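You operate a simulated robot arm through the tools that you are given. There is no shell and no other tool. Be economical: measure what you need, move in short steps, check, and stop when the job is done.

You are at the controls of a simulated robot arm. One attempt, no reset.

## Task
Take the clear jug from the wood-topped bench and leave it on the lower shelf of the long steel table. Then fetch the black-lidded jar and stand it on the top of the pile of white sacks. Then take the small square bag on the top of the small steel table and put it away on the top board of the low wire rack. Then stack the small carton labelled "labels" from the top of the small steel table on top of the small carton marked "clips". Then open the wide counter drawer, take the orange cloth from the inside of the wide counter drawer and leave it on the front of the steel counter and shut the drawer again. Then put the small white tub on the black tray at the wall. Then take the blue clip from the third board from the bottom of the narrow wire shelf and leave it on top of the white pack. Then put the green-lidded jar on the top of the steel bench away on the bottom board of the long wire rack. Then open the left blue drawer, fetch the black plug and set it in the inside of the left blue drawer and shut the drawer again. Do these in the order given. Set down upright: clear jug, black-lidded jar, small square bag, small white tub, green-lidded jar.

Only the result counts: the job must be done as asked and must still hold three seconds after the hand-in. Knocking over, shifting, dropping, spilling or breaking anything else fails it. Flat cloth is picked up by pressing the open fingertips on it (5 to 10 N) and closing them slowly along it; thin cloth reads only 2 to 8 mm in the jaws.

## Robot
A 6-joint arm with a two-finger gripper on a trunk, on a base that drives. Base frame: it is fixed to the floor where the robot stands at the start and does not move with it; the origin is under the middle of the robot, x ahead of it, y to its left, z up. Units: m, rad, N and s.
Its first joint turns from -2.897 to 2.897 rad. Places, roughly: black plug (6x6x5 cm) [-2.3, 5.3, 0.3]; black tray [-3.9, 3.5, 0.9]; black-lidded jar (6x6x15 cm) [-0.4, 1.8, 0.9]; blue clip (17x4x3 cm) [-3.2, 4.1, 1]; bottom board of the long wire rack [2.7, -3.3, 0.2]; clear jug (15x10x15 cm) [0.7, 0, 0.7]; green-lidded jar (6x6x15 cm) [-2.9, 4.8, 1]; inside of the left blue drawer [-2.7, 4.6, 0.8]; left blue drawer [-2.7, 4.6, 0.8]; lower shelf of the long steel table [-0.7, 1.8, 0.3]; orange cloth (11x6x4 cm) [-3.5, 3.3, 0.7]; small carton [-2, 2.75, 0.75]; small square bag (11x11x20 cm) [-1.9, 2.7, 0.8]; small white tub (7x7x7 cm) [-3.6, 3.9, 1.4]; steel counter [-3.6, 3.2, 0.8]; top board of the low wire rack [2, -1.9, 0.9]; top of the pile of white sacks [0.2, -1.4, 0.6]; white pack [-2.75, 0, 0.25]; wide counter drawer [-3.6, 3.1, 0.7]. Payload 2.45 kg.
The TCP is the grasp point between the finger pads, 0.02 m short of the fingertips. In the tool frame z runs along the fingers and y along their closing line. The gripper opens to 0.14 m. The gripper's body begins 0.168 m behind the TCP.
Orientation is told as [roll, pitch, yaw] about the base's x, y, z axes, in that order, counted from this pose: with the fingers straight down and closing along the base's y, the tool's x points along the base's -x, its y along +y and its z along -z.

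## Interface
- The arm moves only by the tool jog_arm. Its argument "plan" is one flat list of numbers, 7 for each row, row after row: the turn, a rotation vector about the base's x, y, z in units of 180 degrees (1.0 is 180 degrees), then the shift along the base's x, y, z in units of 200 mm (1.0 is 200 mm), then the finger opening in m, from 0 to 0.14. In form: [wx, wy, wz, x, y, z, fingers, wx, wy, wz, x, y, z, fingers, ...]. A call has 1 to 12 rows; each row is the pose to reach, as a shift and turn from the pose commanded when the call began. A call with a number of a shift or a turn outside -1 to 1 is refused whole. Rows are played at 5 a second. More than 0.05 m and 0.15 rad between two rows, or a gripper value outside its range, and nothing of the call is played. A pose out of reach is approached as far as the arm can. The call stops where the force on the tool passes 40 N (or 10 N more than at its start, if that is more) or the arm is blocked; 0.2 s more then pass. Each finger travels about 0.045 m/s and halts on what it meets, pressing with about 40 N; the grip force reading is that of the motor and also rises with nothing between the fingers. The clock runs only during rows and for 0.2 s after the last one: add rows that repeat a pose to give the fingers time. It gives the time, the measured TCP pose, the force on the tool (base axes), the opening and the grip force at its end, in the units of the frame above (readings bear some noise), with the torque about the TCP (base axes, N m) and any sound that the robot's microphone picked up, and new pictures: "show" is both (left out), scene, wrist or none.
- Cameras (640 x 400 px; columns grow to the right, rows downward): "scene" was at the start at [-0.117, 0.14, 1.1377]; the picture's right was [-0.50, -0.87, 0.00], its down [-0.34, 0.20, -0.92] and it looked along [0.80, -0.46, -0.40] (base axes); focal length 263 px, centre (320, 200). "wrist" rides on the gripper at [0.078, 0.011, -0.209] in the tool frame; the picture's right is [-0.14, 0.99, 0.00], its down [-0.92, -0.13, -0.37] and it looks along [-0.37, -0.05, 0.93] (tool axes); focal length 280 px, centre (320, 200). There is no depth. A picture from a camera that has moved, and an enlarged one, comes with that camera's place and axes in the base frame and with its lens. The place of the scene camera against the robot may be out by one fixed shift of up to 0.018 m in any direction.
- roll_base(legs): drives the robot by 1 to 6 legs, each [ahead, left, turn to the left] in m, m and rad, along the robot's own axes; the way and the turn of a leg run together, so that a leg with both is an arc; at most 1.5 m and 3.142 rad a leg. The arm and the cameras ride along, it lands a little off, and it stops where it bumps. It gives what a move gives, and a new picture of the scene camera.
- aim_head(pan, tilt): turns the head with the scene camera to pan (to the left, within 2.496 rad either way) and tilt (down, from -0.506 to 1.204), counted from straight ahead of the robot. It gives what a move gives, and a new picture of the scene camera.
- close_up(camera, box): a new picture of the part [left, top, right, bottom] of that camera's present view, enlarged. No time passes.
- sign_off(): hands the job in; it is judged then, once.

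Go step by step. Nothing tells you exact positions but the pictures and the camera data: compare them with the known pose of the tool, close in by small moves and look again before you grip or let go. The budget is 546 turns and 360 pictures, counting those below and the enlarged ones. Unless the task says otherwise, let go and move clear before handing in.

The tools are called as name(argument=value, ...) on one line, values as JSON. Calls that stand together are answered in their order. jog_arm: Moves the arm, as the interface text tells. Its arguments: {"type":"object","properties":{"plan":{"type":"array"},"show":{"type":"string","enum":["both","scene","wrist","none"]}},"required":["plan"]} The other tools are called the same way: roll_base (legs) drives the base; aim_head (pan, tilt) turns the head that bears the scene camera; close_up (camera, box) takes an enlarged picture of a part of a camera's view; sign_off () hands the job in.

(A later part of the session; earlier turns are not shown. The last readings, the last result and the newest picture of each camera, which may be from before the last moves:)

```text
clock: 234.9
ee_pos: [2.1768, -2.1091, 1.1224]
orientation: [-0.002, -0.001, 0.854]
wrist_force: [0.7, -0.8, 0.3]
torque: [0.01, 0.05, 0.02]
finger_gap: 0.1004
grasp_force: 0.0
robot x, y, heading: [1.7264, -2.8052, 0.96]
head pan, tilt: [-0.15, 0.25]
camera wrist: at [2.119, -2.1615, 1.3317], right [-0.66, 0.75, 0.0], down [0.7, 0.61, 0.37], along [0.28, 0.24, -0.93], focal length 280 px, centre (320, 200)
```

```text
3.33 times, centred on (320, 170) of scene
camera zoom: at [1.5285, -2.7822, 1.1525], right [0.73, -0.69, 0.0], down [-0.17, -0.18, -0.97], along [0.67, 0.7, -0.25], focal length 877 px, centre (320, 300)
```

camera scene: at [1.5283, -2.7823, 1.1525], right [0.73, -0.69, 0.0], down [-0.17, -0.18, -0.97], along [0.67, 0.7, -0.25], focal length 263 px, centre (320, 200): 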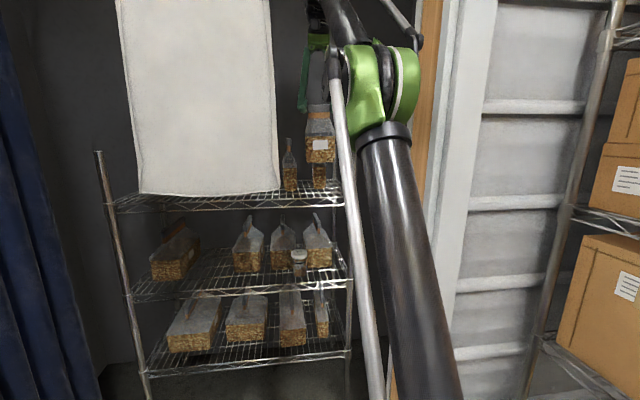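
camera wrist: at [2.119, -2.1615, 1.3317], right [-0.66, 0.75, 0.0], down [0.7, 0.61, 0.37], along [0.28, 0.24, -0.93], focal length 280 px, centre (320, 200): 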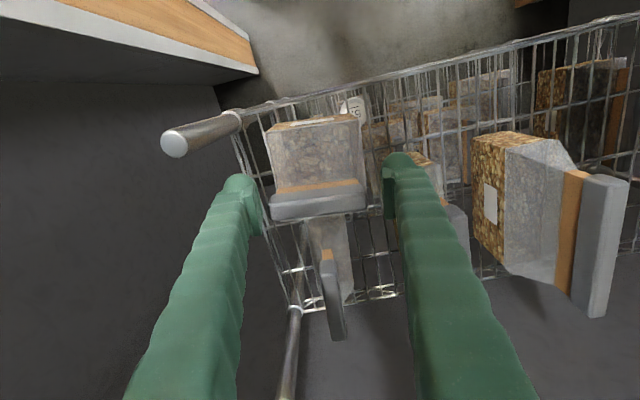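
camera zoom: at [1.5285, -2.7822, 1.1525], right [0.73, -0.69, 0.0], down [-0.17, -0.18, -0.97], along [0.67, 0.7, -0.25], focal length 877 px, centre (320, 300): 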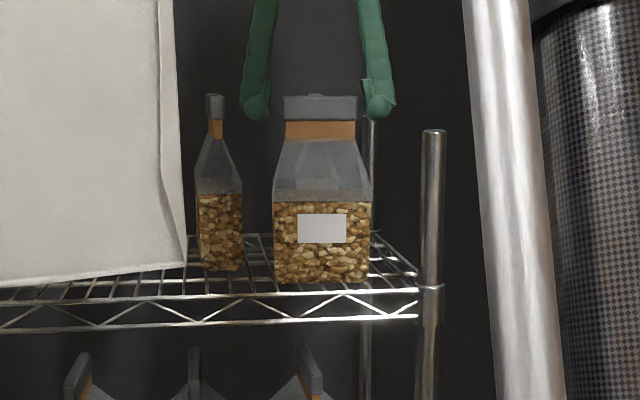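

Upright and free. I raise the hand and back straight out.

jog_arm(plan=[0, 0, 0, 0, 0, 0.15, 0.1, 0, 0, 0, 0, 0, 0.35, 0.1, 0, 0, 0, 0, 0, 0.55, 0.1, 0, 0, 0, 0, 0, 0.65, 0.1, 0, 0, 0, -0.12, -0.18, 0.65, 0.1, 0, 0, 0, -0.22, -0.33, 0.65, 0.1], show="none")

roll_base(legs=[[-0.3, -0.018, 0], [-0.3, -0.018, 0]])

close_up(camera="scene", box=[150, 50, 470, 250])

```text
clock: 236.3
ee_pos: [2.1374, -2.176, 1.2523]
orientation: [-0.001, 0.0, 0.855]
wrist_force: [0.2, 0.7, -0.3]
torque: [-0.1, 0.09, -0.01]
finger_gap: 0.0998
grasp_force: 0.1
robot x, y, heading: [1.7232, -2.8075, 0.961]
head pan, tilt: [-0.15, 0.25]
```

```text
clock: 240.0
ee_pos: [1.8228, -2.6975, 1.2531]
orientation: [-0.001, -0.001, 0.848]
wrist_force: [0.3, -0.2, 0.3]
torque: [0.01, 0.01, 0.01]
finger_gap: 0.1002
grasp_force: 0.1
robot x, y, heading: [1.4034, -3.3269, 0.958]
head pan, tilt: [-0.15, 0.25]
camera scene: at [1.2103, -3.2986, 1.1525], right [0.72, -0.69, 0.0], down [-0.17, -0.18, -0.97], along [0.67, 0.7, -0.25], focal length 263 px, centre (320, 200)
```

scene: 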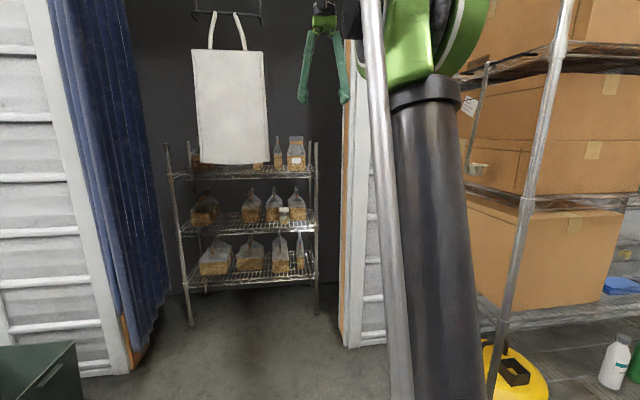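

```text
2.00 times, centred on (310, 150) of scene
camera zoom: at [1.2103, -3.2986, 1.1525], right [0.72, -0.69, 0.0], down [-0.17, -0.18, -0.97], along [0.67, 0.7, -0.25], focal length 526 px, centre (340, 300)
```

zoom: 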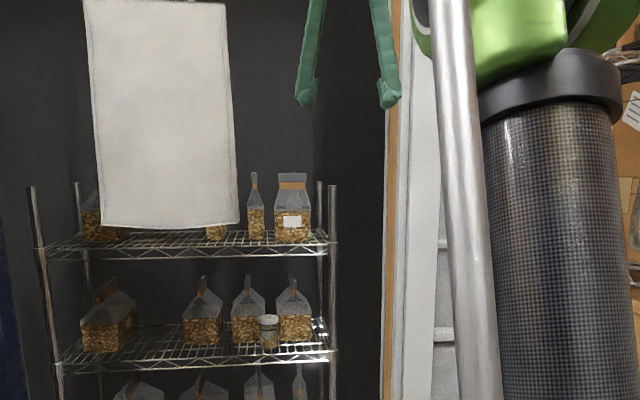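

The bag is put away and everything around it stands. Next is LABELS onto CLIPS; I drive back.

roll_base(legs=[[0, 0, 1.6], [1.264, 0.037, 0], [1.264, 0.037, 0], [0, 0, -1.0]])

```text
clock: 259.1
ee_pos: [-0.8672, -1.2904, 1.253]
orientation: [-0.001, -0.002, 1.467]
wrist_force: [0.2, -0.6, -0.7]
torque: [0.0, 0.01, -0.02]
finger_gap: 0.1
grasp_force: 0.0
robot x, y, heading: [-0.8416, -2.0402, 1.571]
head pan, tilt: [-0.15, 0.25]
camera scene: at [-1.012, -2.129, 1.1525], right [0.99, -0.14, 0.0], down [-0.04, -0.24, -0.97], along [0.14, 0.96, -0.25], focal length 263 px, centre (320, 200)
```

scene: 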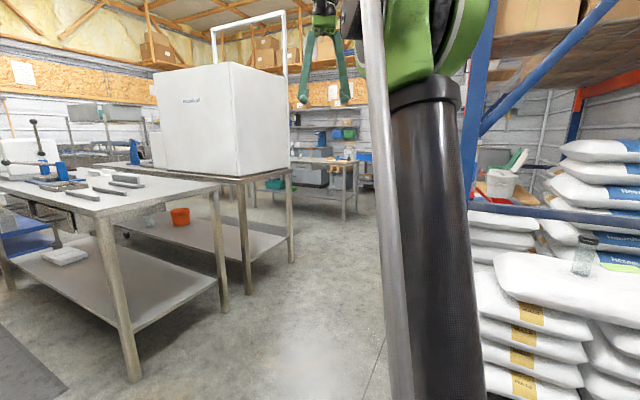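

roll_base(legs=[[1.17, -0.245, 0], [1.17, -0.245, 0], [0, 0, 0.9]])

```text
clock: 273.2
ee_pos: [-0.9681, 0.7501, 1.2536]
orientation: [-0.001, -0.002, 2.375]
wrist_force: [0.4, 0.0, 0.0]
torque: [-0.03, 0.0, -0.02]
finger_gap: 0.1
grasp_force: 0.1
robot x, y, heading: [-0.3629, 0.3076, 2.484]
head pan, tilt: [-0.15, 0.25]
camera scene: at [-0.3903, 0.1297, 1.1525], right [0.72, 0.69, 0.0], down [0.17, -0.18, -0.97], along [-0.67, 0.7, -0.25], focal length 263 px, centre (320, 200)
```

scene: 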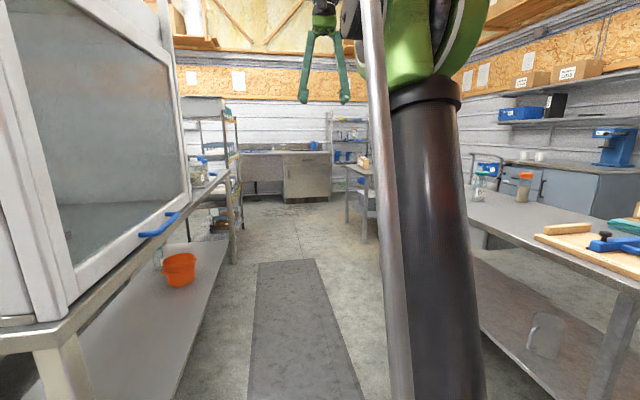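

roll_base(legs=[[1.287, -0.03, 0], [1.287, -0.03, 0], [0, 0, -1.55]])

aim_head(pan=0.15, tilt=0.6)

```text
clock: 289.3
ee_pos: [-1.8455, 2.5221, 1.2524]
orientation: [-0.002, -0.001, 0.796]
wrist_force: [0.3, 0.5, 0.6]
torque: [-0.03, 0.01, 0.01]
finger_gap: 0.1
grasp_force: 0.1
robot x, y, heading: [-2.2994, 1.9198, 0.901]
head pan, tilt: [-0.15, 0.25]
camera scene: at [-2.491, 1.954, 1.1525], right [0.68, -0.73, 0.0], down [-0.18, -0.17, -0.97], along [0.71, 0.66, -0.25], focal length 263 px, centre (320, 200)
```

scene: 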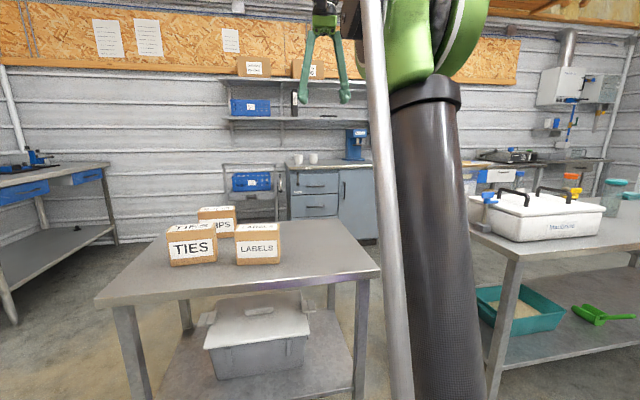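

```text
clock: 290.1
ee_pos: [-1.8477, 2.5231, 1.2538]
orientation: [-0.003, -0.002, 0.794]
wrist_force: [0.0, -0.4, 0.1]
torque: [-0.05, 0.02, 0.02]
finger_gap: 0.1
grasp_force: 0.0
robot x, y, heading: [-2.2968, 1.9174, 0.904]
head pan, tilt: [0.15, 0.6]
camera scene: at [-2.5153, 1.9669, 1.1203], right [0.87, -0.5, 0.0], down [-0.28, -0.49, -0.83], along [0.41, 0.72, -0.56], focal length 263 px, centre (320, 200)
```

scene: 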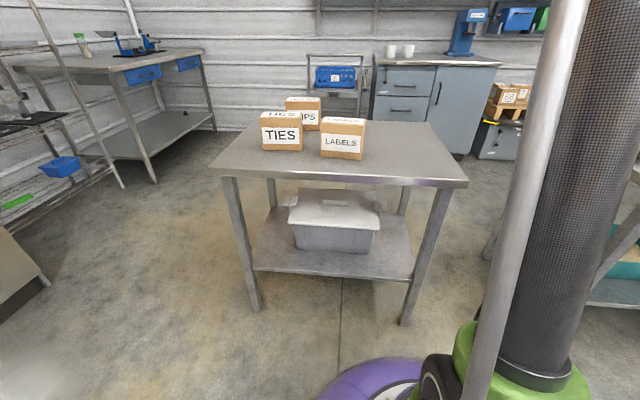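

I turn the tool a quarter turn so the fingers close across the cartons' short side, moving above LABELS.

jog_arm(plan=[0, 0, -0.044, -0.1, 0.04, 0, 0.14, 0, 0, -0.088, -0.2, 0.08, 0, 0.14, 0, 0, -0.132, -0.3, 0.12, 0, 0.14, 0, 0, -0.176, -0.4, 0.16, 0, 0.14, 0, 0, -0.22, -0.5, 0.2, 0, 0.14, 0, 0, -0.264, -0.6, 0.24, -0.1, 0.14, 0, 0, -0.308, -0.7, 0.28, -0.2, 0.14, 0, 0, -0.352, -0.8, 0.32, -0.3, 0.14, 0, 0, -0.396, -0.9, 0.36, -0.4, 0.14, 0, 0, -0.44, -1.0, 0.38, -0.5, 0.14, 0, 0, -0.485, -1.0, 0.38, -0.5, 0.14, 0, 0, -0.485, -1.0, 0.38, -0.5, 0.14], show="wrist")

```text
clock: 292.7
ee_pos: [-2.0466, 2.5987, 1.1516]
orientation: [-0.002, -0.001, -0.731]
wrist_force: [0.3, -0.4, -0.2]
torque: [0.0, -0.02, 0.0]
finger_gap: 0.1402
grasp_force: 0.0
robot x, y, heading: [-2.2971, 1.9165, 0.909]
head pan, tilt: [0.15, 0.6]
camera wrist: at [-2.0963, 2.6601, 1.3617], right [0.76, 0.65, 0.0], down [0.6, -0.71, 0.37], along [0.24, -0.28, -0.93], focal length 280 px, centre (320, 200)
```

wrist: 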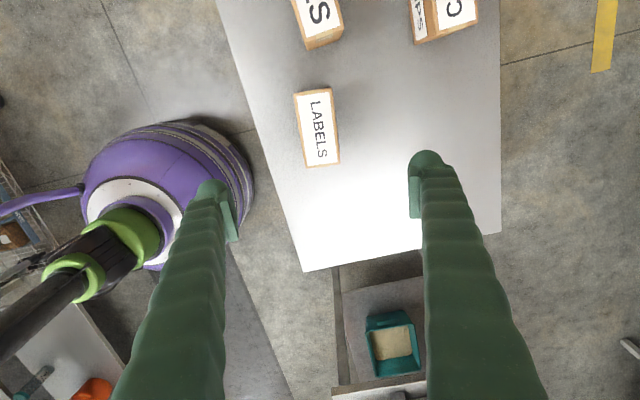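

jog_arm(plan=[0, 0, 0, -0.06, 0.075, 0, 0.14, 0, 0, 0, -0.06, 0.075, -0.25, 0.14, 0, 0, 0, -0.06, 0.075, -0.5, 0.14, 0, 0, 0, -0.06, 0.075, -0.75, 0.14, 0, 0, 0, -0.06, 0.075, -1.0, 0.14, 0, 0, 0, -0.06, 0.075, -1.0, 0.14])

```text
clock: 294.1
ee_pos: [-2.0598, 2.6142, 0.9545]
orientation: [-0.002, -0.003, -0.728]
wrist_force: [0.5, 0.3, 0.3]
torque: [-0.02, -0.02, -0.01]
finger_gap: 0.1399
grasp_force: 0.0
robot x, y, heading: [-2.2977, 1.921, 0.899]
head pan, tilt: [0.15, 0.6]
camera scene: at [-2.5155, 1.9669, 1.1203], right [0.87, -0.49, 0.0], down [-0.28, -0.49, -0.82], along [0.41, 0.72, -0.57], focal length 263 px, centre (320, 200)
camera wrist: at [-2.1088, 2.6751, 1.1623], right [0.76, 0.65, 0.0], down [0.6, -0.71, 0.37], along [0.24, -0.28, -0.93], focal length 280 px, centre (320, 200)
```

scene: 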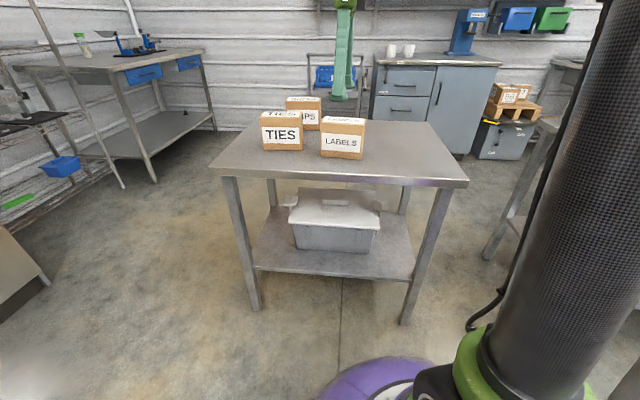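
wrist: 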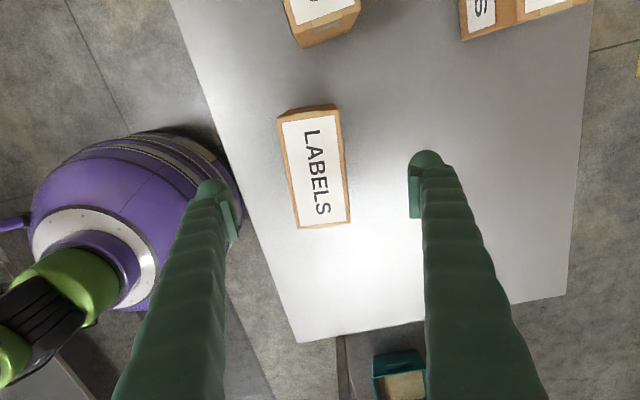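

jog_arm(plan=[0, 0, 0, -0.02, 0, -0.2, 0.14, 0, 0, 0, -0.02, 0, -0.4, 0.14, 0, 0, 0, -0.02, 0, -0.55, 0.14, 0, 0, 0, -0.02, 0, -0.55, 0.1, 0, 0, 0, -0.02, 0, -0.55, 0.06, 0, 0, 0, -0.02, 0, -0.55, 0.03, 0, 0, 0, -0.02, 0, -0.55, 0.03, 0, 0, 0, -0.02, 0, -0.55, 0.03, 0, 0, 0, -0.02, 0, -0.55, 0.03])

```text
clock: 296.1
ee_pos: [-2.0616, 2.6152, 0.8429]
orientation: [-0.001, -0.001, -0.728]
wrist_force: [-0.8, 0.3, 0.2]
torque: [0.05, 0.03, -0.02]
finger_gap: 0.072
grasp_force: 40.3
robot x, y, heading: [-2.2959, 1.9186, 0.9]
head pan, tilt: [0.15, 0.6]
camera scene: at [-2.5155, 1.967, 1.1203], right [0.87, -0.49, 0.0], down [-0.28, -0.49, -0.82], along [0.41, 0.72, -0.57], focal length 263 px, centre (320, 200)
camera wrist: at [-2.1117, 2.6762, 1.0517], right [0.76, 0.65, 0.0], down [0.6, -0.71, 0.37], along [0.24, -0.28, -0.93], focal length 280 px, centre (320, 200)
```

scene: 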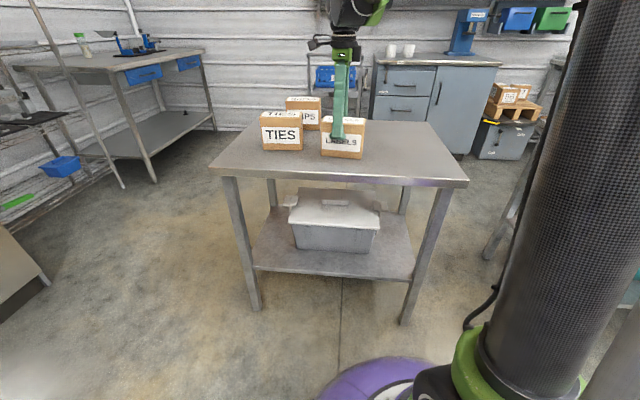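
wrist: 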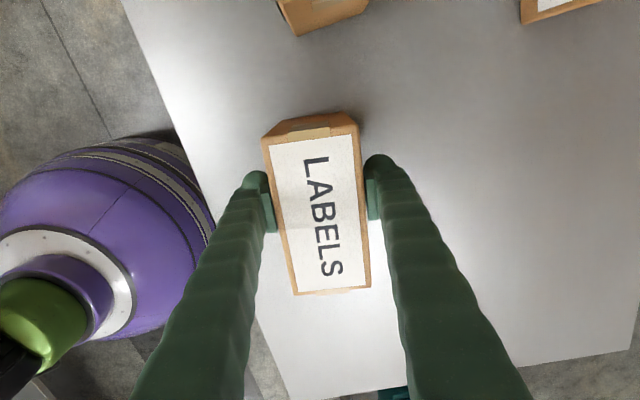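

Held at 0.072. I lift it and look for CLIPS.

jog_arm(plan=[0, 0, 0, 0, 0, 0.2, 0.03, 0, 0, 0, 0, 0, 0.4, 0.03, 0, 0, 0, 0, 0, 0.6, 0.03, 0, 0, 0, 0, 0, 0.8, 0.03, 0, 0, 0, -0.02, 0.2, 0.9, 0.03, 0, 0, 0, -0.04, 0.4, 0.9, 0.03, 0, 0, 0, -0.05, 0.5, 0.9, 0.03, 0, 0, 0, -0.05, 0.5, 0.9, 0.03])

close_up(camera="scene", box=[230, 40, 430, 165])

```text
clock: 297.9
ee_pos: [-2.0725, 2.7132, 1.0223]
orientation: [-0.002, -0.002, -0.73]
wrist_force: [-0.4, -0.7, -1.6]
torque: [0.03, 0.02, -0.01]
finger_gap: 0.0719
grasp_force: 40.2
robot x, y, heading: [-2.2961, 1.9188, 0.903]
head pan, tilt: [0.15, 0.6]
camera scene: at [-2.5155, 1.967, 1.1203], right [0.87, -0.49, 0.0], down [-0.28, -0.49, -0.82], along [0.41, 0.72, -0.57], focal length 263 px, centre (320, 200)
camera wrist: at [-2.1233, 2.7749, 1.2315], right [0.76, 0.65, 0.0], down [0.6, -0.71, 0.37], along [0.24, -0.28, -0.93], focal length 280 px, centre (320, 200)
```

scene: 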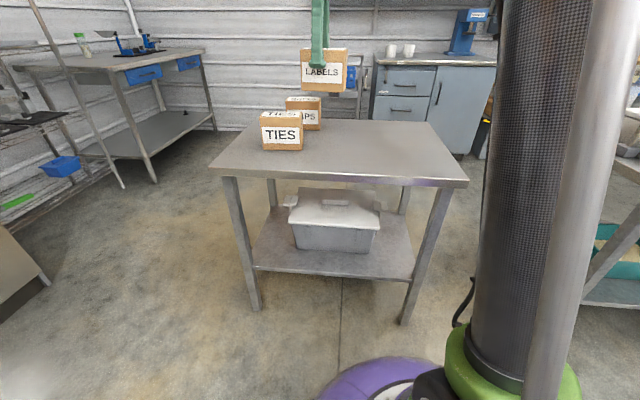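
wrist: 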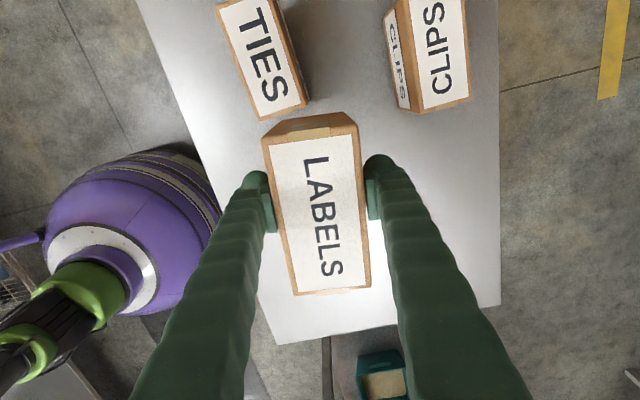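

```text
3.20 times, centred on (330, 102) of scene
camera zoom: at [-2.5155, 1.967, 1.1203], right [0.87, -0.49, 0.0], down [-0.28, -0.49, -0.82], along [0.41, 0.72, -0.57], focal length 842 px, centre (288, 512)
```

zoom: 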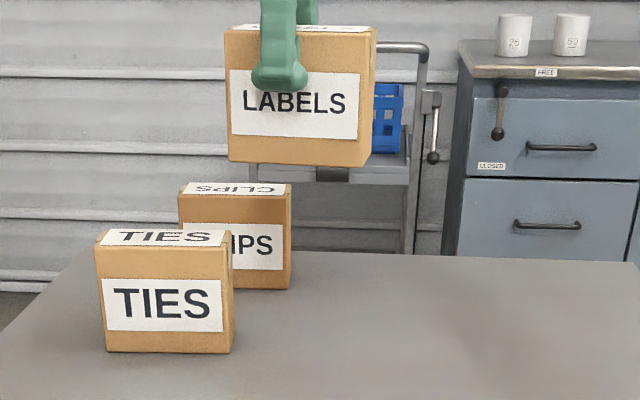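

CLIPS is near [-2.05, 2.885], a little beyond reach, so I move the base 0.12 m closer.

roll_base(legs=[[0.12, 0.004, 0]])

jog_arm(plan=[0, 0, 0, -0.1, 0.02, 0.05, 0.03, 0, 0, 0, -0.2, 0.04, 0.1, 0.03, 0, 0, 0, -0.2, 0.04, 0.1, 0.03], show="wrist")

```text
clock: 299.1
ee_pos: [-2.0031, 2.8104, 1.023]
orientation: [-0.001, -0.001, -0.728]
wrist_force: [-0.2, -0.5, -2.6]
torque: [0.01, 0.0, -0.02]
finger_gap: 0.0716
grasp_force: 39.6
robot x, y, heading: [-2.2264, 2.0158, 0.899]
head pan, tilt: [0.15, 0.6]
camera scene: at [-2.4443, 2.0637, 1.1203], right [0.87, -0.49, 0.0], down [-0.28, -0.49, -0.82], along [0.41, 0.72, -0.57], focal length 263 px, centre (320, 200)
```

scene: 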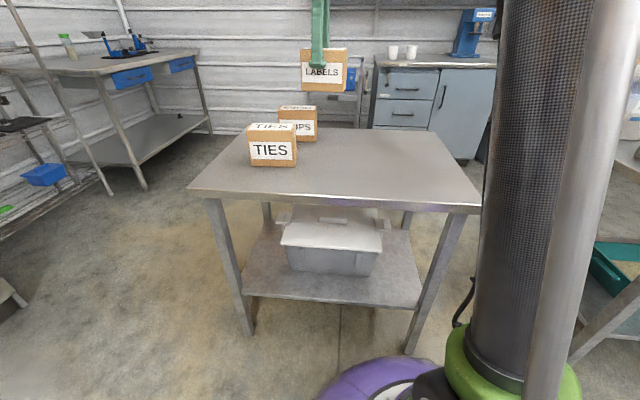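

```text
clock: 299.9
ee_pos: [-2.0409, 2.8177, 1.0427]
orientation: [-0.001, -0.003, -0.728]
wrist_force: [-1.2, -0.5, -2.1]
torque: [0.05, 0.02, 0.0]
finger_gap: 0.0719
grasp_force: 39.5
robot x, y, heading: [-2.2251, 2.0188, 0.905]
head pan, tilt: [0.15, 0.6]
camera wrist: at [-2.0919, 2.8785, 1.2521], right [0.76, 0.65, 0.0], down [0.6, -0.71, 0.37], along [0.24, -0.28, -0.93], focal length 280 px, centre (320, 200)
```

wrist: 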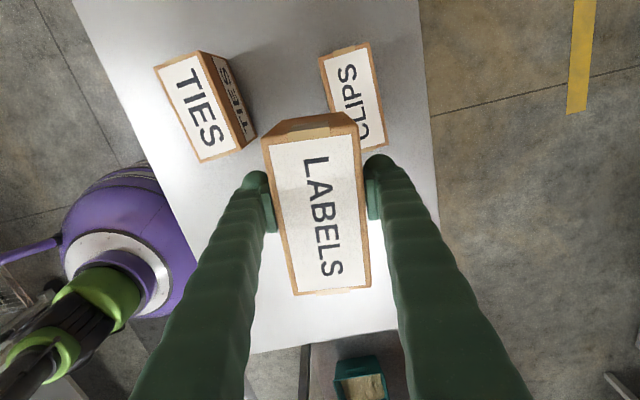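

jog_arm(plan=[0, 0, 0.014, -0.02, 0.2, 0, 0.03, 0, 0, 0.028, -0.045, 0.385, 0, 0.03, 0, 0, 0.028, -0.045, 0.385, -0.15, 0.03, 0, 0, 0.028, -0.045, 0.385, -0.25, 0.03, 0, 0, 0.028, -0.045, 0.385, -0.25, 0.03], show="wrist")

close_up(camera="scene", box=[220, 40, 420, 165])

```text
clock: 301.1
ee_pos: [-2.0506, 2.8938, 0.992]
orientation: [-0.001, -0.002, -0.641]
wrist_force: [0.4, -0.5, -2.0]
torque: [-0.02, 0.01, -0.03]
finger_gap: 0.0718
grasp_force: 39.4
robot x, y, heading: [-2.2217, 2.0142, 0.903]
head pan, tilt: [0.15, 0.6]
camera wrist: at [-2.1056, 2.951, 1.2012], right [0.7, 0.71, 0.0], down [0.66, -0.65, 0.37], along [0.26, -0.26, -0.93], focal length 280 px, centre (320, 200)
```

wrist: 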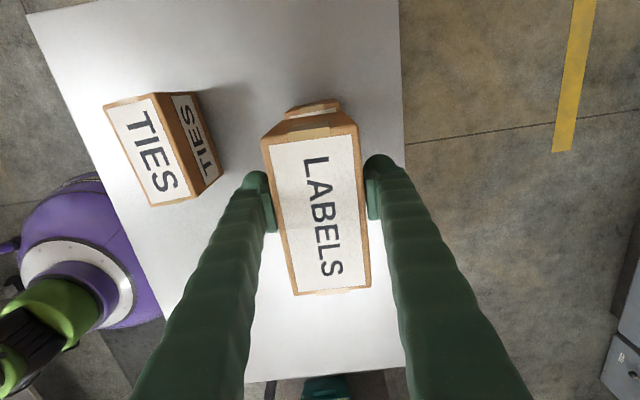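

```text
3.20 times, centred on (320, 102) of scene
camera zoom: at [-2.4444, 2.0637, 1.1203], right [0.87, -0.49, 0.0], down [-0.28, -0.49, -0.82], along [0.41, 0.72, -0.57], focal length 842 px, centre (320, 512)
```

zoom: 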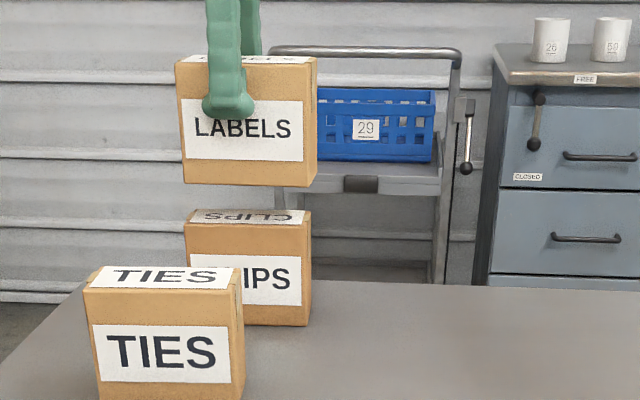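

jog_arm(plan=[0, 0, 0, 0, 0, -0.07, 0.03, 0, 0, 0, 0, 0, -0.13, 0.03, 0, 0, 0, 0, 0, -0.13, 0.03], show="wrist")

close_up(camera="scene", box=[260, 60, 360, 122])

close_up(camera="wrist", box=[240, 80, 400, 180])

```text
clock: 301.9
ee_pos: [-2.0506, 2.8948, 0.9672]
orientation: [-0.001, -0.002, -0.641]
wrist_force: [0.3, 0.0, -2.2]
torque: [0.01, 0.05, 0.03]
finger_gap: 0.0718
grasp_force: 40.1
robot x, y, heading: [-2.2246, 2.017, 0.899]
head pan, tilt: [0.15, 0.6]
camera wrist: at [-2.1059, 2.9509, 1.1753], right [0.7, 0.71, 0.0], down [0.66, -0.65, 0.37], along [0.26, -0.26, -0.93], focal length 280 px, centre (320, 200)
```

wrist: 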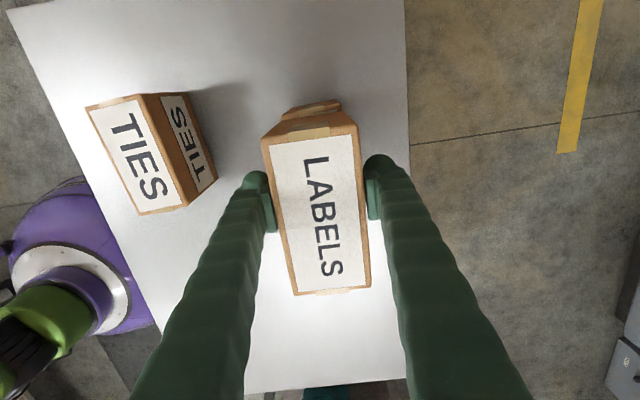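

```text
6.40 times, centred on (310, 91) of scene
camera zoom: at [-2.4444, 2.0637, 1.1203], right [0.87, -0.49, 0.0], down [-0.28, -0.49, -0.82], along [0.41, 0.72, -0.57], focal length 1684 px, centre (384, 898)
```

zoom: 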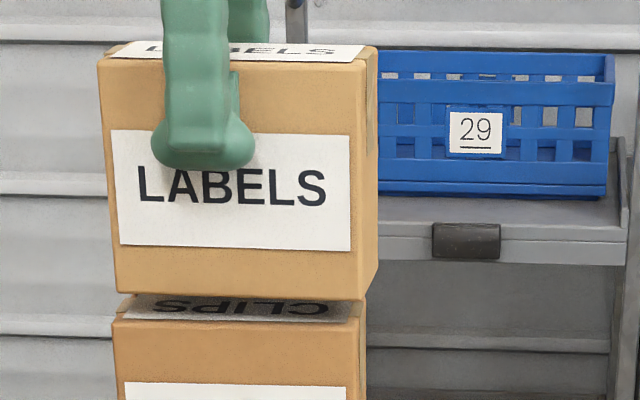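

```text
4.00 times, centred on (320, 130) of wrist
camera zoom: at [-2.1059, 2.9509, 1.1753], right [0.7, 0.71, 0.0], down [0.66, -0.65, 0.37], along [0.26, -0.26, -0.93], focal length 1122 px, centre (320, 480)
```

zoom: 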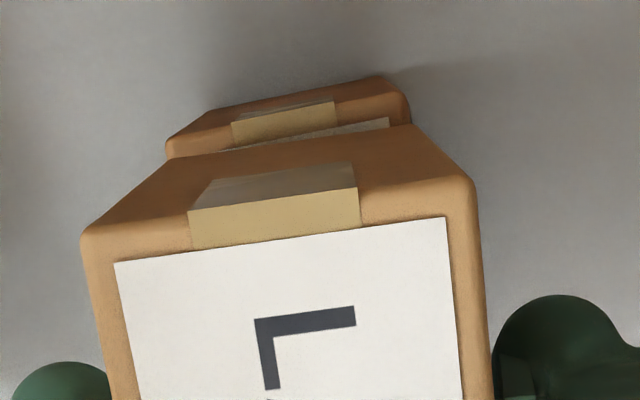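

jog_arm(plan=[0, 0, 0, -0.018, 0.018, -0.02, 0.03, 0, 0, 0, -0.018, 0.018, -0.04, 0.03, 0, 0, 0, -0.018, 0.018, -0.04, 0.03], show="none")

close_up(camera="scene", box=[260, 60, 360, 122])

```text
clock: 302.7
ee_pos: [-2.0546, 2.8971, 0.9585]
orientation: [-0.002, -0.002, -0.641]
wrist_force: [0.1, -0.7, -2.6]
torque: [-0.01, 0.03, 0.01]
finger_gap: 0.0719
grasp_force: 39.6
robot x, y, heading: [-2.2228, 2.0159, 0.902]
head pan, tilt: [0.15, 0.6]
```

```text
6.40 times, centred on (310, 91) of scene
camera zoom: at [-2.4444, 2.0637, 1.1203], right [0.87, -0.49, 0.0], down [-0.28, -0.49, -0.82], along [0.41, 0.72, -0.57], focal length 1684 px, centre (384, 898)
```

zoom: 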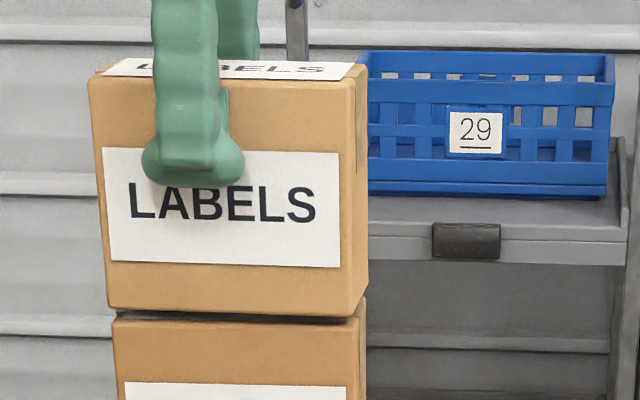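

jog_arm(plan=[0, 0, 0, 0.008, -0.008, -0.02, 0.03, 0, 0, 0, 0.008, -0.008, -0.03, 0.03, 0, 0, 0, 0.008, -0.008, -0.03, 0.03], show="none")

close_up(camera="scene", box=[260, 60, 360, 122])

```text
clock: 303.5
ee_pos: [-2.0531, 2.8968, 0.9529]
orientation: [0.0, -0.001, -0.64]
wrist_force: [-0.6, 3.9, 17.9]
torque: [0.08, -0.12, -0.02]
finger_gap: 0.0723
grasp_force: 40.0
robot x, y, heading: [-2.227, 2.0161, 0.904]
head pan, tilt: [0.15, 0.6]
```

```text
6.40 times, centred on (310, 91) of scene
camera zoom: at [-2.4445, 2.0632, 1.1202], right [0.87, -0.49, 0.0], down [-0.28, -0.49, -0.83], along [0.41, 0.72, -0.56], focal length 1684 px, centre (384, 898)
```

zoom: 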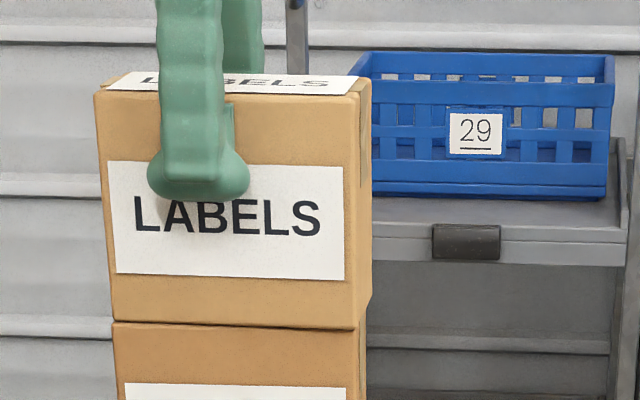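

Stacked squarely with contact. I release and rise.

jog_arm(plan=[0, 0, 0, 0, 0, 0.01, 0.03, 0, 0, 0, 0, 0, 0.01, 0.06, 0, 0, 0, 0, 0, 0.01, 0.08, 0, 0, 0, 0, 0, 0.01, 0.1, 0, 0, 0, 0, 0, 0.01, 0.12, 0, 0, 0, 0, 0, 0.1, 0.12, 0, 0, 0, 0, 0, 0.3, 0.12, 0, 0, 0, 0, 0, 0.5, 0.12, 0, 0, 0, 0, 0, 0.75, 0.12, 0, 0, 0, 0, 0, 1.0, 0.12, 0, 0, 0, 0, 0, 1.0, 0.12], show="scene")

```text
clock: 305.9
ee_pos: [-2.0526, 2.8987, 1.1498]
orientation: [-0.002, -0.001, -0.64]
wrist_force: [-0.3, 1.2, -0.4]
torque: [0.02, 0.0, 0.0]
finger_gap: 0.12
grasp_force: 0.0
robot x, y, heading: [-2.2242, 2.0159, 0.903]
head pan, tilt: [0.15, 0.6]
camera scene: at [-2.4444, 2.0636, 1.1203], right [0.87, -0.49, 0.0], down [-0.28, -0.49, -0.82], along [0.41, 0.72, -0.57], focal length 263 px, centre (320, 200)
```

scene: 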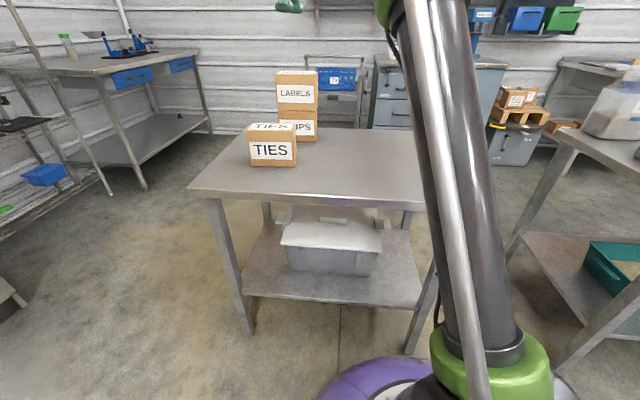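

LABELS sits neatly on CLIPS. I pull the arm in, back off and turn to look at the steel counter.

jog_arm(plan=[0, 0, 0.044, -0.02, -0.1, 0.05, 0.12, 0, 0, 0.088, -0.04, -0.2, 0.1, 0.12, 0, 0, 0.132, -0.05, -0.3, 0.15, 0.12, 0, 0, 0.176, -0.05, -0.4, 0.2, 0.12, 0, 0, 0.22, -0.05, -0.5, 0.25, 0.12, 0, 0, 0.264, -0.05, -0.6, 0.25, 0.12, 0, 0, 0.308, 0.0, -0.7, 0.25, 0.12, 0, 0, 0.352, 0.05, -0.8, 0.25, 0.12, 0, 0, 0.396, 0.1, -0.85, 0.25, 0.12, 0, 0, 0.44, 0.2, -0.9, 0.25, 0.12, 0, 0, 0.484, 0.3, -0.9, 0.25, 0.12], show="none")

roll_base(legs=[[-0.2, 0, 0], [0, 0, 1.5]])

aim_head(pan=0.0, tilt=0.35)

```text
clock: 308.3
ee_pos: [-1.9944, 2.7168, 1.2023]
orientation: [-0.002, -0.001, 0.883]
wrist_force: [0.2, -0.3, 0.2]
torque: [0.02, -0.03, 0.0]
finger_gap: 0.1201
grasp_force: 0.2
robot x, y, heading: [-2.2249, 2.0155, 0.906]
head pan, tilt: [0.15, 0.6]
```

```text
clock: 313.6
ee_pos: [-3.0305, 2.1419, 1.2029]
orientation: [-0.001, -0.002, 2.375]
wrist_force: [0.3, 0.5, -0.4]
torque: [0.03, -0.02, 0.0]
finger_gap: 0.1196
grasp_force: 0.0
robot x, y, heading: [-2.3502, 1.8556, 2.399]
head pan, tilt: [0.15, 0.6]
camera scene: at [-2.4093, 1.6615, 1.1203], right [0.56, 0.83, 0.0], down [0.47, -0.32, -0.82], along [-0.68, 0.46, -0.57], focal length 263 px, centre (320, 200)
```

scene: 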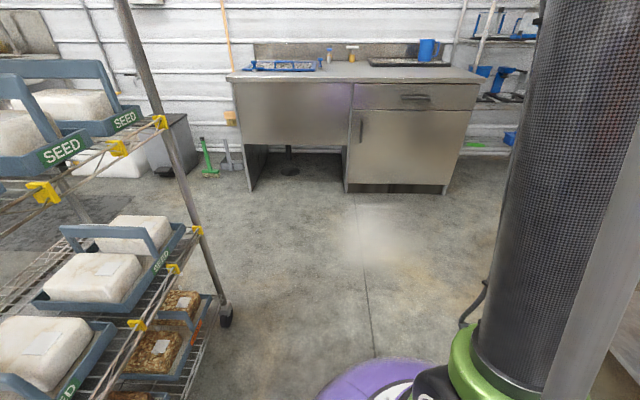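

```text
clock: 314.4
ee_pos: [-3.03, 2.1417, 1.2028]
orientation: [-0.004, -0.002, 2.377]
wrist_force: [-0.1, 0.1, -0.9]
torque: [0.01, -0.01, 0.01]
finger_gap: 0.1202
grasp_force: 0.1
robot x, y, heading: [-2.3508, 1.8582, 2.4]
head pan, tilt: [0.0, 0.351]
camera scene: at [-2.4046, 1.6751, 1.143], right [0.68, 0.74, 0.0], down [0.25, -0.23, -0.94], along [-0.69, 0.63, -0.34], focal length 263 px, centre (320, 200)
```

scene: 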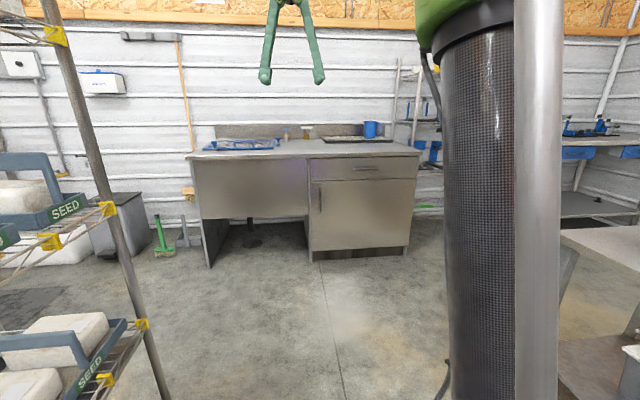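

close_up(camera="scene", box=[290, 110, 450, 210])

```text
4.00 times, centred on (370, 160) of scene
camera zoom: at [-2.4046, 1.6751, 1.143], right [0.68, 0.74, 0.0], down [0.25, -0.23, -0.94], along [-0.69, 0.63, -0.34], focal length 1053 px, centre (120, 360)
```

zoom: 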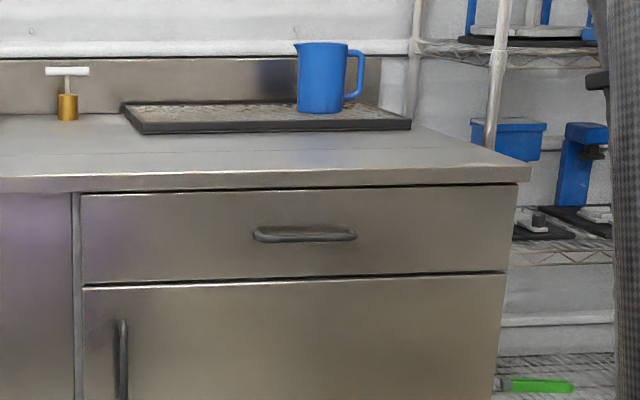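

The wide drawer's bar handle is at about [-3.49, 3.12, 0.735] and the counter top at about z 0.81. I drive to stand in front of it, offset left so I can back away freely.

roll_base(legs=[[0.7, -0.077, 0], [0, 0, 0.11]])

aim_head(pan=-0.05, tilt=0.5)

```text
clock: 318.8
ee_pos: [-3.5138, 2.6132, 1.2024]
orientation: [0.0, -0.001, 2.468]
wrist_force: [0.0, -0.1, 0.0]
torque: [0.01, 0.02, 0.01]
finger_gap: 0.1202
grasp_force: 0.0
robot x, y, heading: [-2.8099, 2.3894, 2.491]
head pan, tilt: [0.0, 0.351]
camera scene: at [-2.847, 2.2067, 1.143], right [0.61, 0.8, 0.0], down [0.27, -0.21, -0.94], along [-0.75, 0.57, -0.34], focal length 263 px, centre (320, 200)
```

scene: 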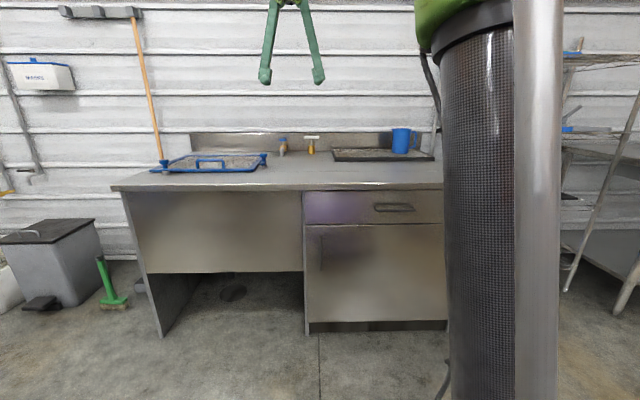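

```text
clock: 319.5
ee_pos: [-3.5146, 2.6141, 1.2028]
orientation: [-0.003, -0.003, 2.468]
wrist_force: [-0.1, 0.2, 1.1]
torque: [-0.01, -0.01, -0.01]
finger_gap: 0.1201
grasp_force: 0.1
robot x, y, heading: [-2.81, 2.3918, 2.495]
head pan, tilt: [-0.051, 0.499]
camera scene: at [-2.8425, 2.209, 1.1294], right [0.65, 0.76, 0.0], down [0.37, -0.31, -0.88], along [-0.67, 0.57, -0.48], focal length 263 px, centre (320, 200)
```

scene: 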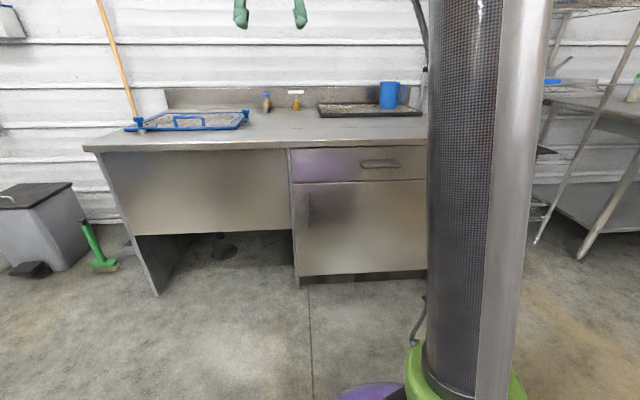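

I turn the tool so it can point level at the drawer with the fingers closing vertically on the bar.

jog_arm(plan=[0, 0, -0.0406, 0.03, 0.08, 0, 0.12, 0, 0, -0.0811, 0.06, 0.16, 0, 0.12, 0, 0, -0.1217, 0.09, 0.24, 0, 0.12, 0, 0, -0.1622, 0.12, 0.32, 0, 0.12, 0, 0, -0.2028, 0.15, 0.4, 0, 0.1, 0, 0, -0.2433, 0.18, 0.48, 0, 0.08, 0, 0, -0.2839, 0.21, 0.56, 0, 0.08, 0, 0, -0.3245, 0.24, 0.64, 0, 0.08, 0, 0, -0.365, 0.26, 0.72, 0, 0.08, 0, 0, -0.4056, 0.28, 0.8, 0, 0.08, 0, 0, -0.4461, 0.3, 0.88, 0, 0.08, 0, 0, -0.4867, 0.32, 0.93, 0, 0.08], show="none")

jog_arm(plan=[0.0246, 0.0336, 0, 0.02, 0.05, -0.04, 0.08, 0.0493, 0.0672, 0, 0.04, 0.1, -0.08, 0.08, 0.0739, 0.1009, 0, 0.06, 0.15, -0.12, 0.08, 0.0985, 0.1345, 0, 0.08, 0.2, -0.16, 0.08, 0.1231, 0.1681, 0, 0.1, 0.25, -0.2, 0.08, 0.1478, 0.2018, 0, 0.12, 0.3, -0.24, 0.08, 0.1724, 0.2354, 0, 0.14, 0.35, -0.28, 0.08, 0.197, 0.269, 0, 0.16, 0.4, -0.32, 0.08, 0.2216, 0.3026, 0, 0.18, 0.45, -0.36, 0.08, 0.2463, 0.3363, 0, 0.2, 0.5, -0.4, 0.08, 0.2709, 0.3699, 0, 0.22, 0.55, -0.44, 0.08, 0.2955, 0.4035, 0, 0.24, 0.6, -0.48, 0.08])

```text
clock: 322.1
ee_pos: [-3.4488, 2.8002, 1.2023]
orientation: [-0.002, -0.002, 0.936]
wrist_force: [-0.5, 0.5, -0.4]
torque: [0.01, -0.01, 0.0]
finger_gap: 0.08
grasp_force: 0.1
robot x, y, heading: [-2.807, 2.3964, 2.492]
head pan, tilt: [-0.051, 0.499]
```

```text
clock: 324.7
ee_pos: [-3.4031, 2.9173, 1.1072]
orientation: [1.545, -0.004, 0.938]
wrist_force: [0.1, 0.6, 0.4]
torque: [0.01, -0.02, -0.02]
finger_gap: 0.0799
grasp_force: 0.1
out of reach, approached as far as the arm can: row 12
robot x, y, heading: [-2.8083, 2.3966, 2.489]
head pan, tilt: [-0.051, 0.499]
camera scene: at [-2.8423, 2.2089, 1.1293], right [0.65, 0.76, 0.0], down [0.37, -0.31, -0.88], along [-0.67, 0.57, -0.48], focal length 263 px, centre (320, 200)
camera wrist: at [-3.2797, 2.7312, 1.1231], right [0.06, 0.12, 0.99], down [0.84, 0.52, -0.11], along [-0.53, 0.84, -0.07], focal length 280 px, centre (320, 200)
```

scene: 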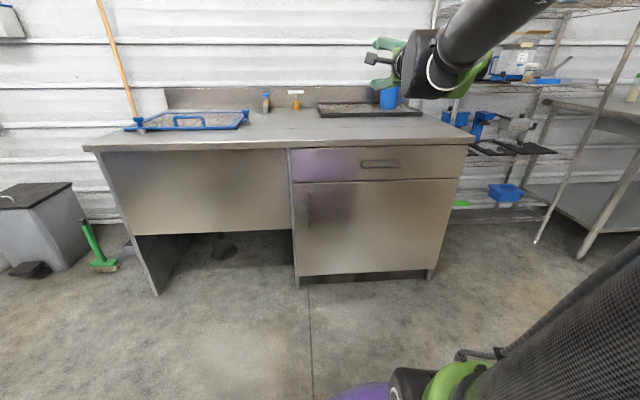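
wrist: 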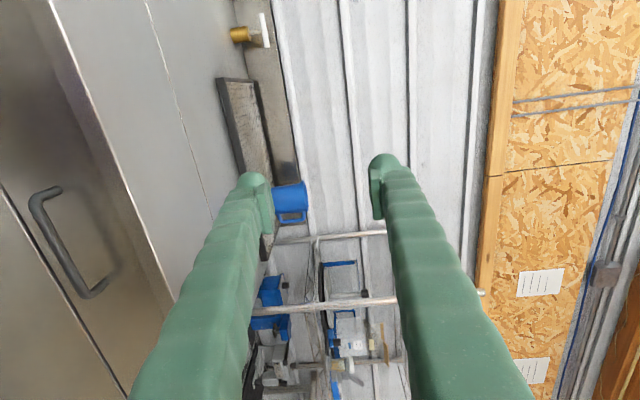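

jog_arm(plan=[0, 0, 0, 0.05, 0.07, -0.2, 0.08, 0, 0, 0, 0.1, 0.14, -0.4, 0.08, 0, 0, 0, 0.16, 0.22, -0.6, 0.08, 0, 0, 0, 0.22, 0.3, -0.8, 0.08, 0, 0, 0, 0.225, 0.305, -1.0, 0.08, 0, 0, 0, 0.225, 0.305, -1.0, 0.08], show="none")

jog_arm(plan=[0, 0, 0, 0, 0, -0.2, 0.08, 0, 0, 0, 0, 0, -0.4, 0.08, 0, 0, 0, 0, 0, -0.6, 0.08, 0, 0, 0, 0, 0, -0.78, 0.08, 0, 0, 0, 0, 0, -0.78, 0.08])

```text
clock: 326.1
ee_pos: [-3.3599, 2.9788, 0.9076]
orientation: [1.568, 0.001, 0.938]
wrist_force: [-0.7, -1.0, -0.5]
torque: [0.04, 0.01, -0.04]
finger_gap: 0.0799
grasp_force: 0.0
robot x, y, heading: [-2.8105, 2.3927, 2.494]
head pan, tilt: [-0.051, 0.499]
```

```text
clock: 327.3
ee_pos: [-3.3599, 2.9776, 0.7522]
orientation: [1.569, 0.0, 0.936]
wrist_force: [0.1, 0.2, -0.3]
torque: [0.01, 0.03, 0.01]
finger_gap: 0.0797
grasp_force: 0.1
robot x, y, heading: [-2.8096, 2.3917, 2.488]
head pan, tilt: [-0.051, 0.499]
camera scene: at [-2.8423, 2.209, 1.1294], right [0.65, 0.76, 0.0], down [0.37, -0.31, -0.88], along [-0.67, 0.57, -0.48], focal length 263 px, centre (320, 200)
camera wrist: at [-3.2362, 2.7905, 0.7628], right [0.08, 0.11, 0.99], down [0.84, 0.52, -0.13], along [-0.53, 0.84, -0.05], focal length 280 px, centre (320, 200)
```

scene: 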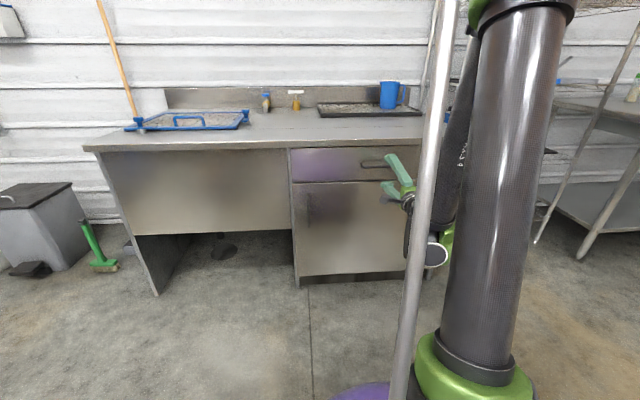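
wrist: 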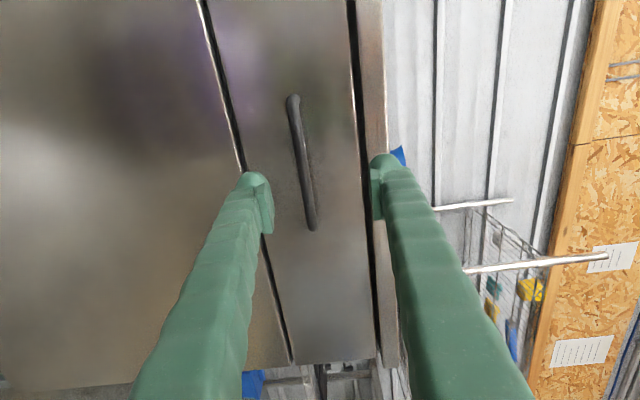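

jog_arm(plan=[0, 0, 0, 0, 0, -0.095, 0.08, 0, 0, 0, -0.1, 0.075, -0.095, 0.08, 0, 0, 0, -0.2, 0.147, -0.095, 0.08, 0, 0, 0, -0.28, 0.205, -0.095, 0.08, 0, 0, 0, -0.28, 0.205, -0.095, 0.08])

```text
clock: 328.5
ee_pos: [-3.4151, 3.0189, 0.7331]
orientation: [1.57, -0.001, 0.938]
wrist_force: [0.1, -0.1, -0.4]
torque: [0.03, -0.02, -0.01]
finger_gap: 0.0798
grasp_force: 0.1
out of reach, approached as far as the arm can: row 1
robot x, y, heading: [-2.8097, 2.396, 2.486]
head pan, tilt: [-0.051, 0.499]
camera scene: at [-2.8424, 2.2091, 1.1294], right [0.65, 0.76, 0.0], down [0.37, -0.31, -0.88], along [-0.67, 0.57, -0.48], focal length 263 px, centre (320, 200)
camera wrist: at [-3.2913, 2.8328, 0.7455], right [0.08, 0.11, 0.99], down [0.84, 0.52, -0.13], along [-0.53, 0.84, -0.05], focal length 280 px, centre (320, 200)
```

scene: 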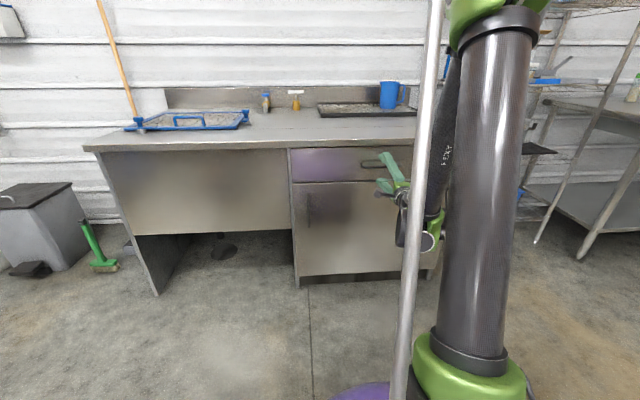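
wrist: 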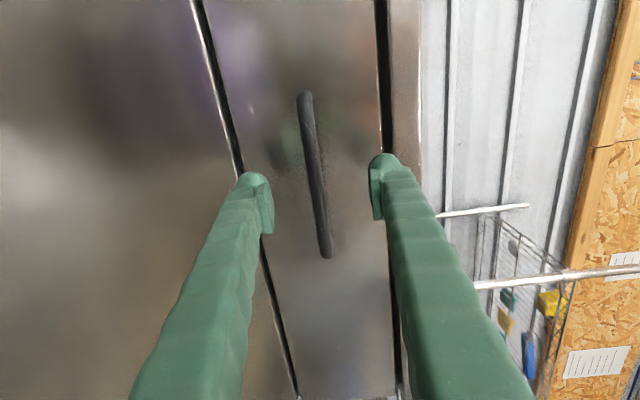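

jog_arm(plan=[0, 0, 0, -0.08, 0.058, 0, 0.08, 0, 0, 0, -0.16, 0.117, 0, 0.08, 0, 0, 0, -0.16, 0.117, 0, 0.08], show="wrist")

```text
clock: 329.3
ee_pos: [-3.4459, 3.0428, 0.7351]
orientation: [1.569, -0.001, 0.939]
wrist_force: [-0.1, -0.2, -0.5]
torque: [0.02, 0.02, -0.02]
finger_gap: 0.0798
grasp_force: 0.3
robot x, y, heading: [-2.8087, 2.3943, 2.49]
head pan, tilt: [-0.051, 0.499]
camera wrist: at [-3.3229, 2.8562, 0.7453], right [0.08, 0.11, 0.99], down [0.84, 0.52, -0.13], along [-0.53, 0.84, -0.05], focal length 280 px, centre (320, 200)
```

wrist: 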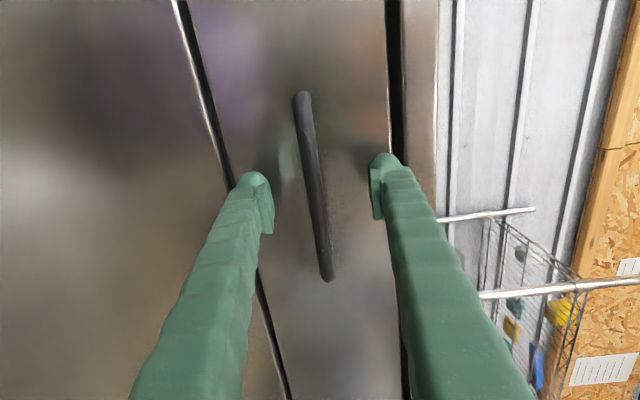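

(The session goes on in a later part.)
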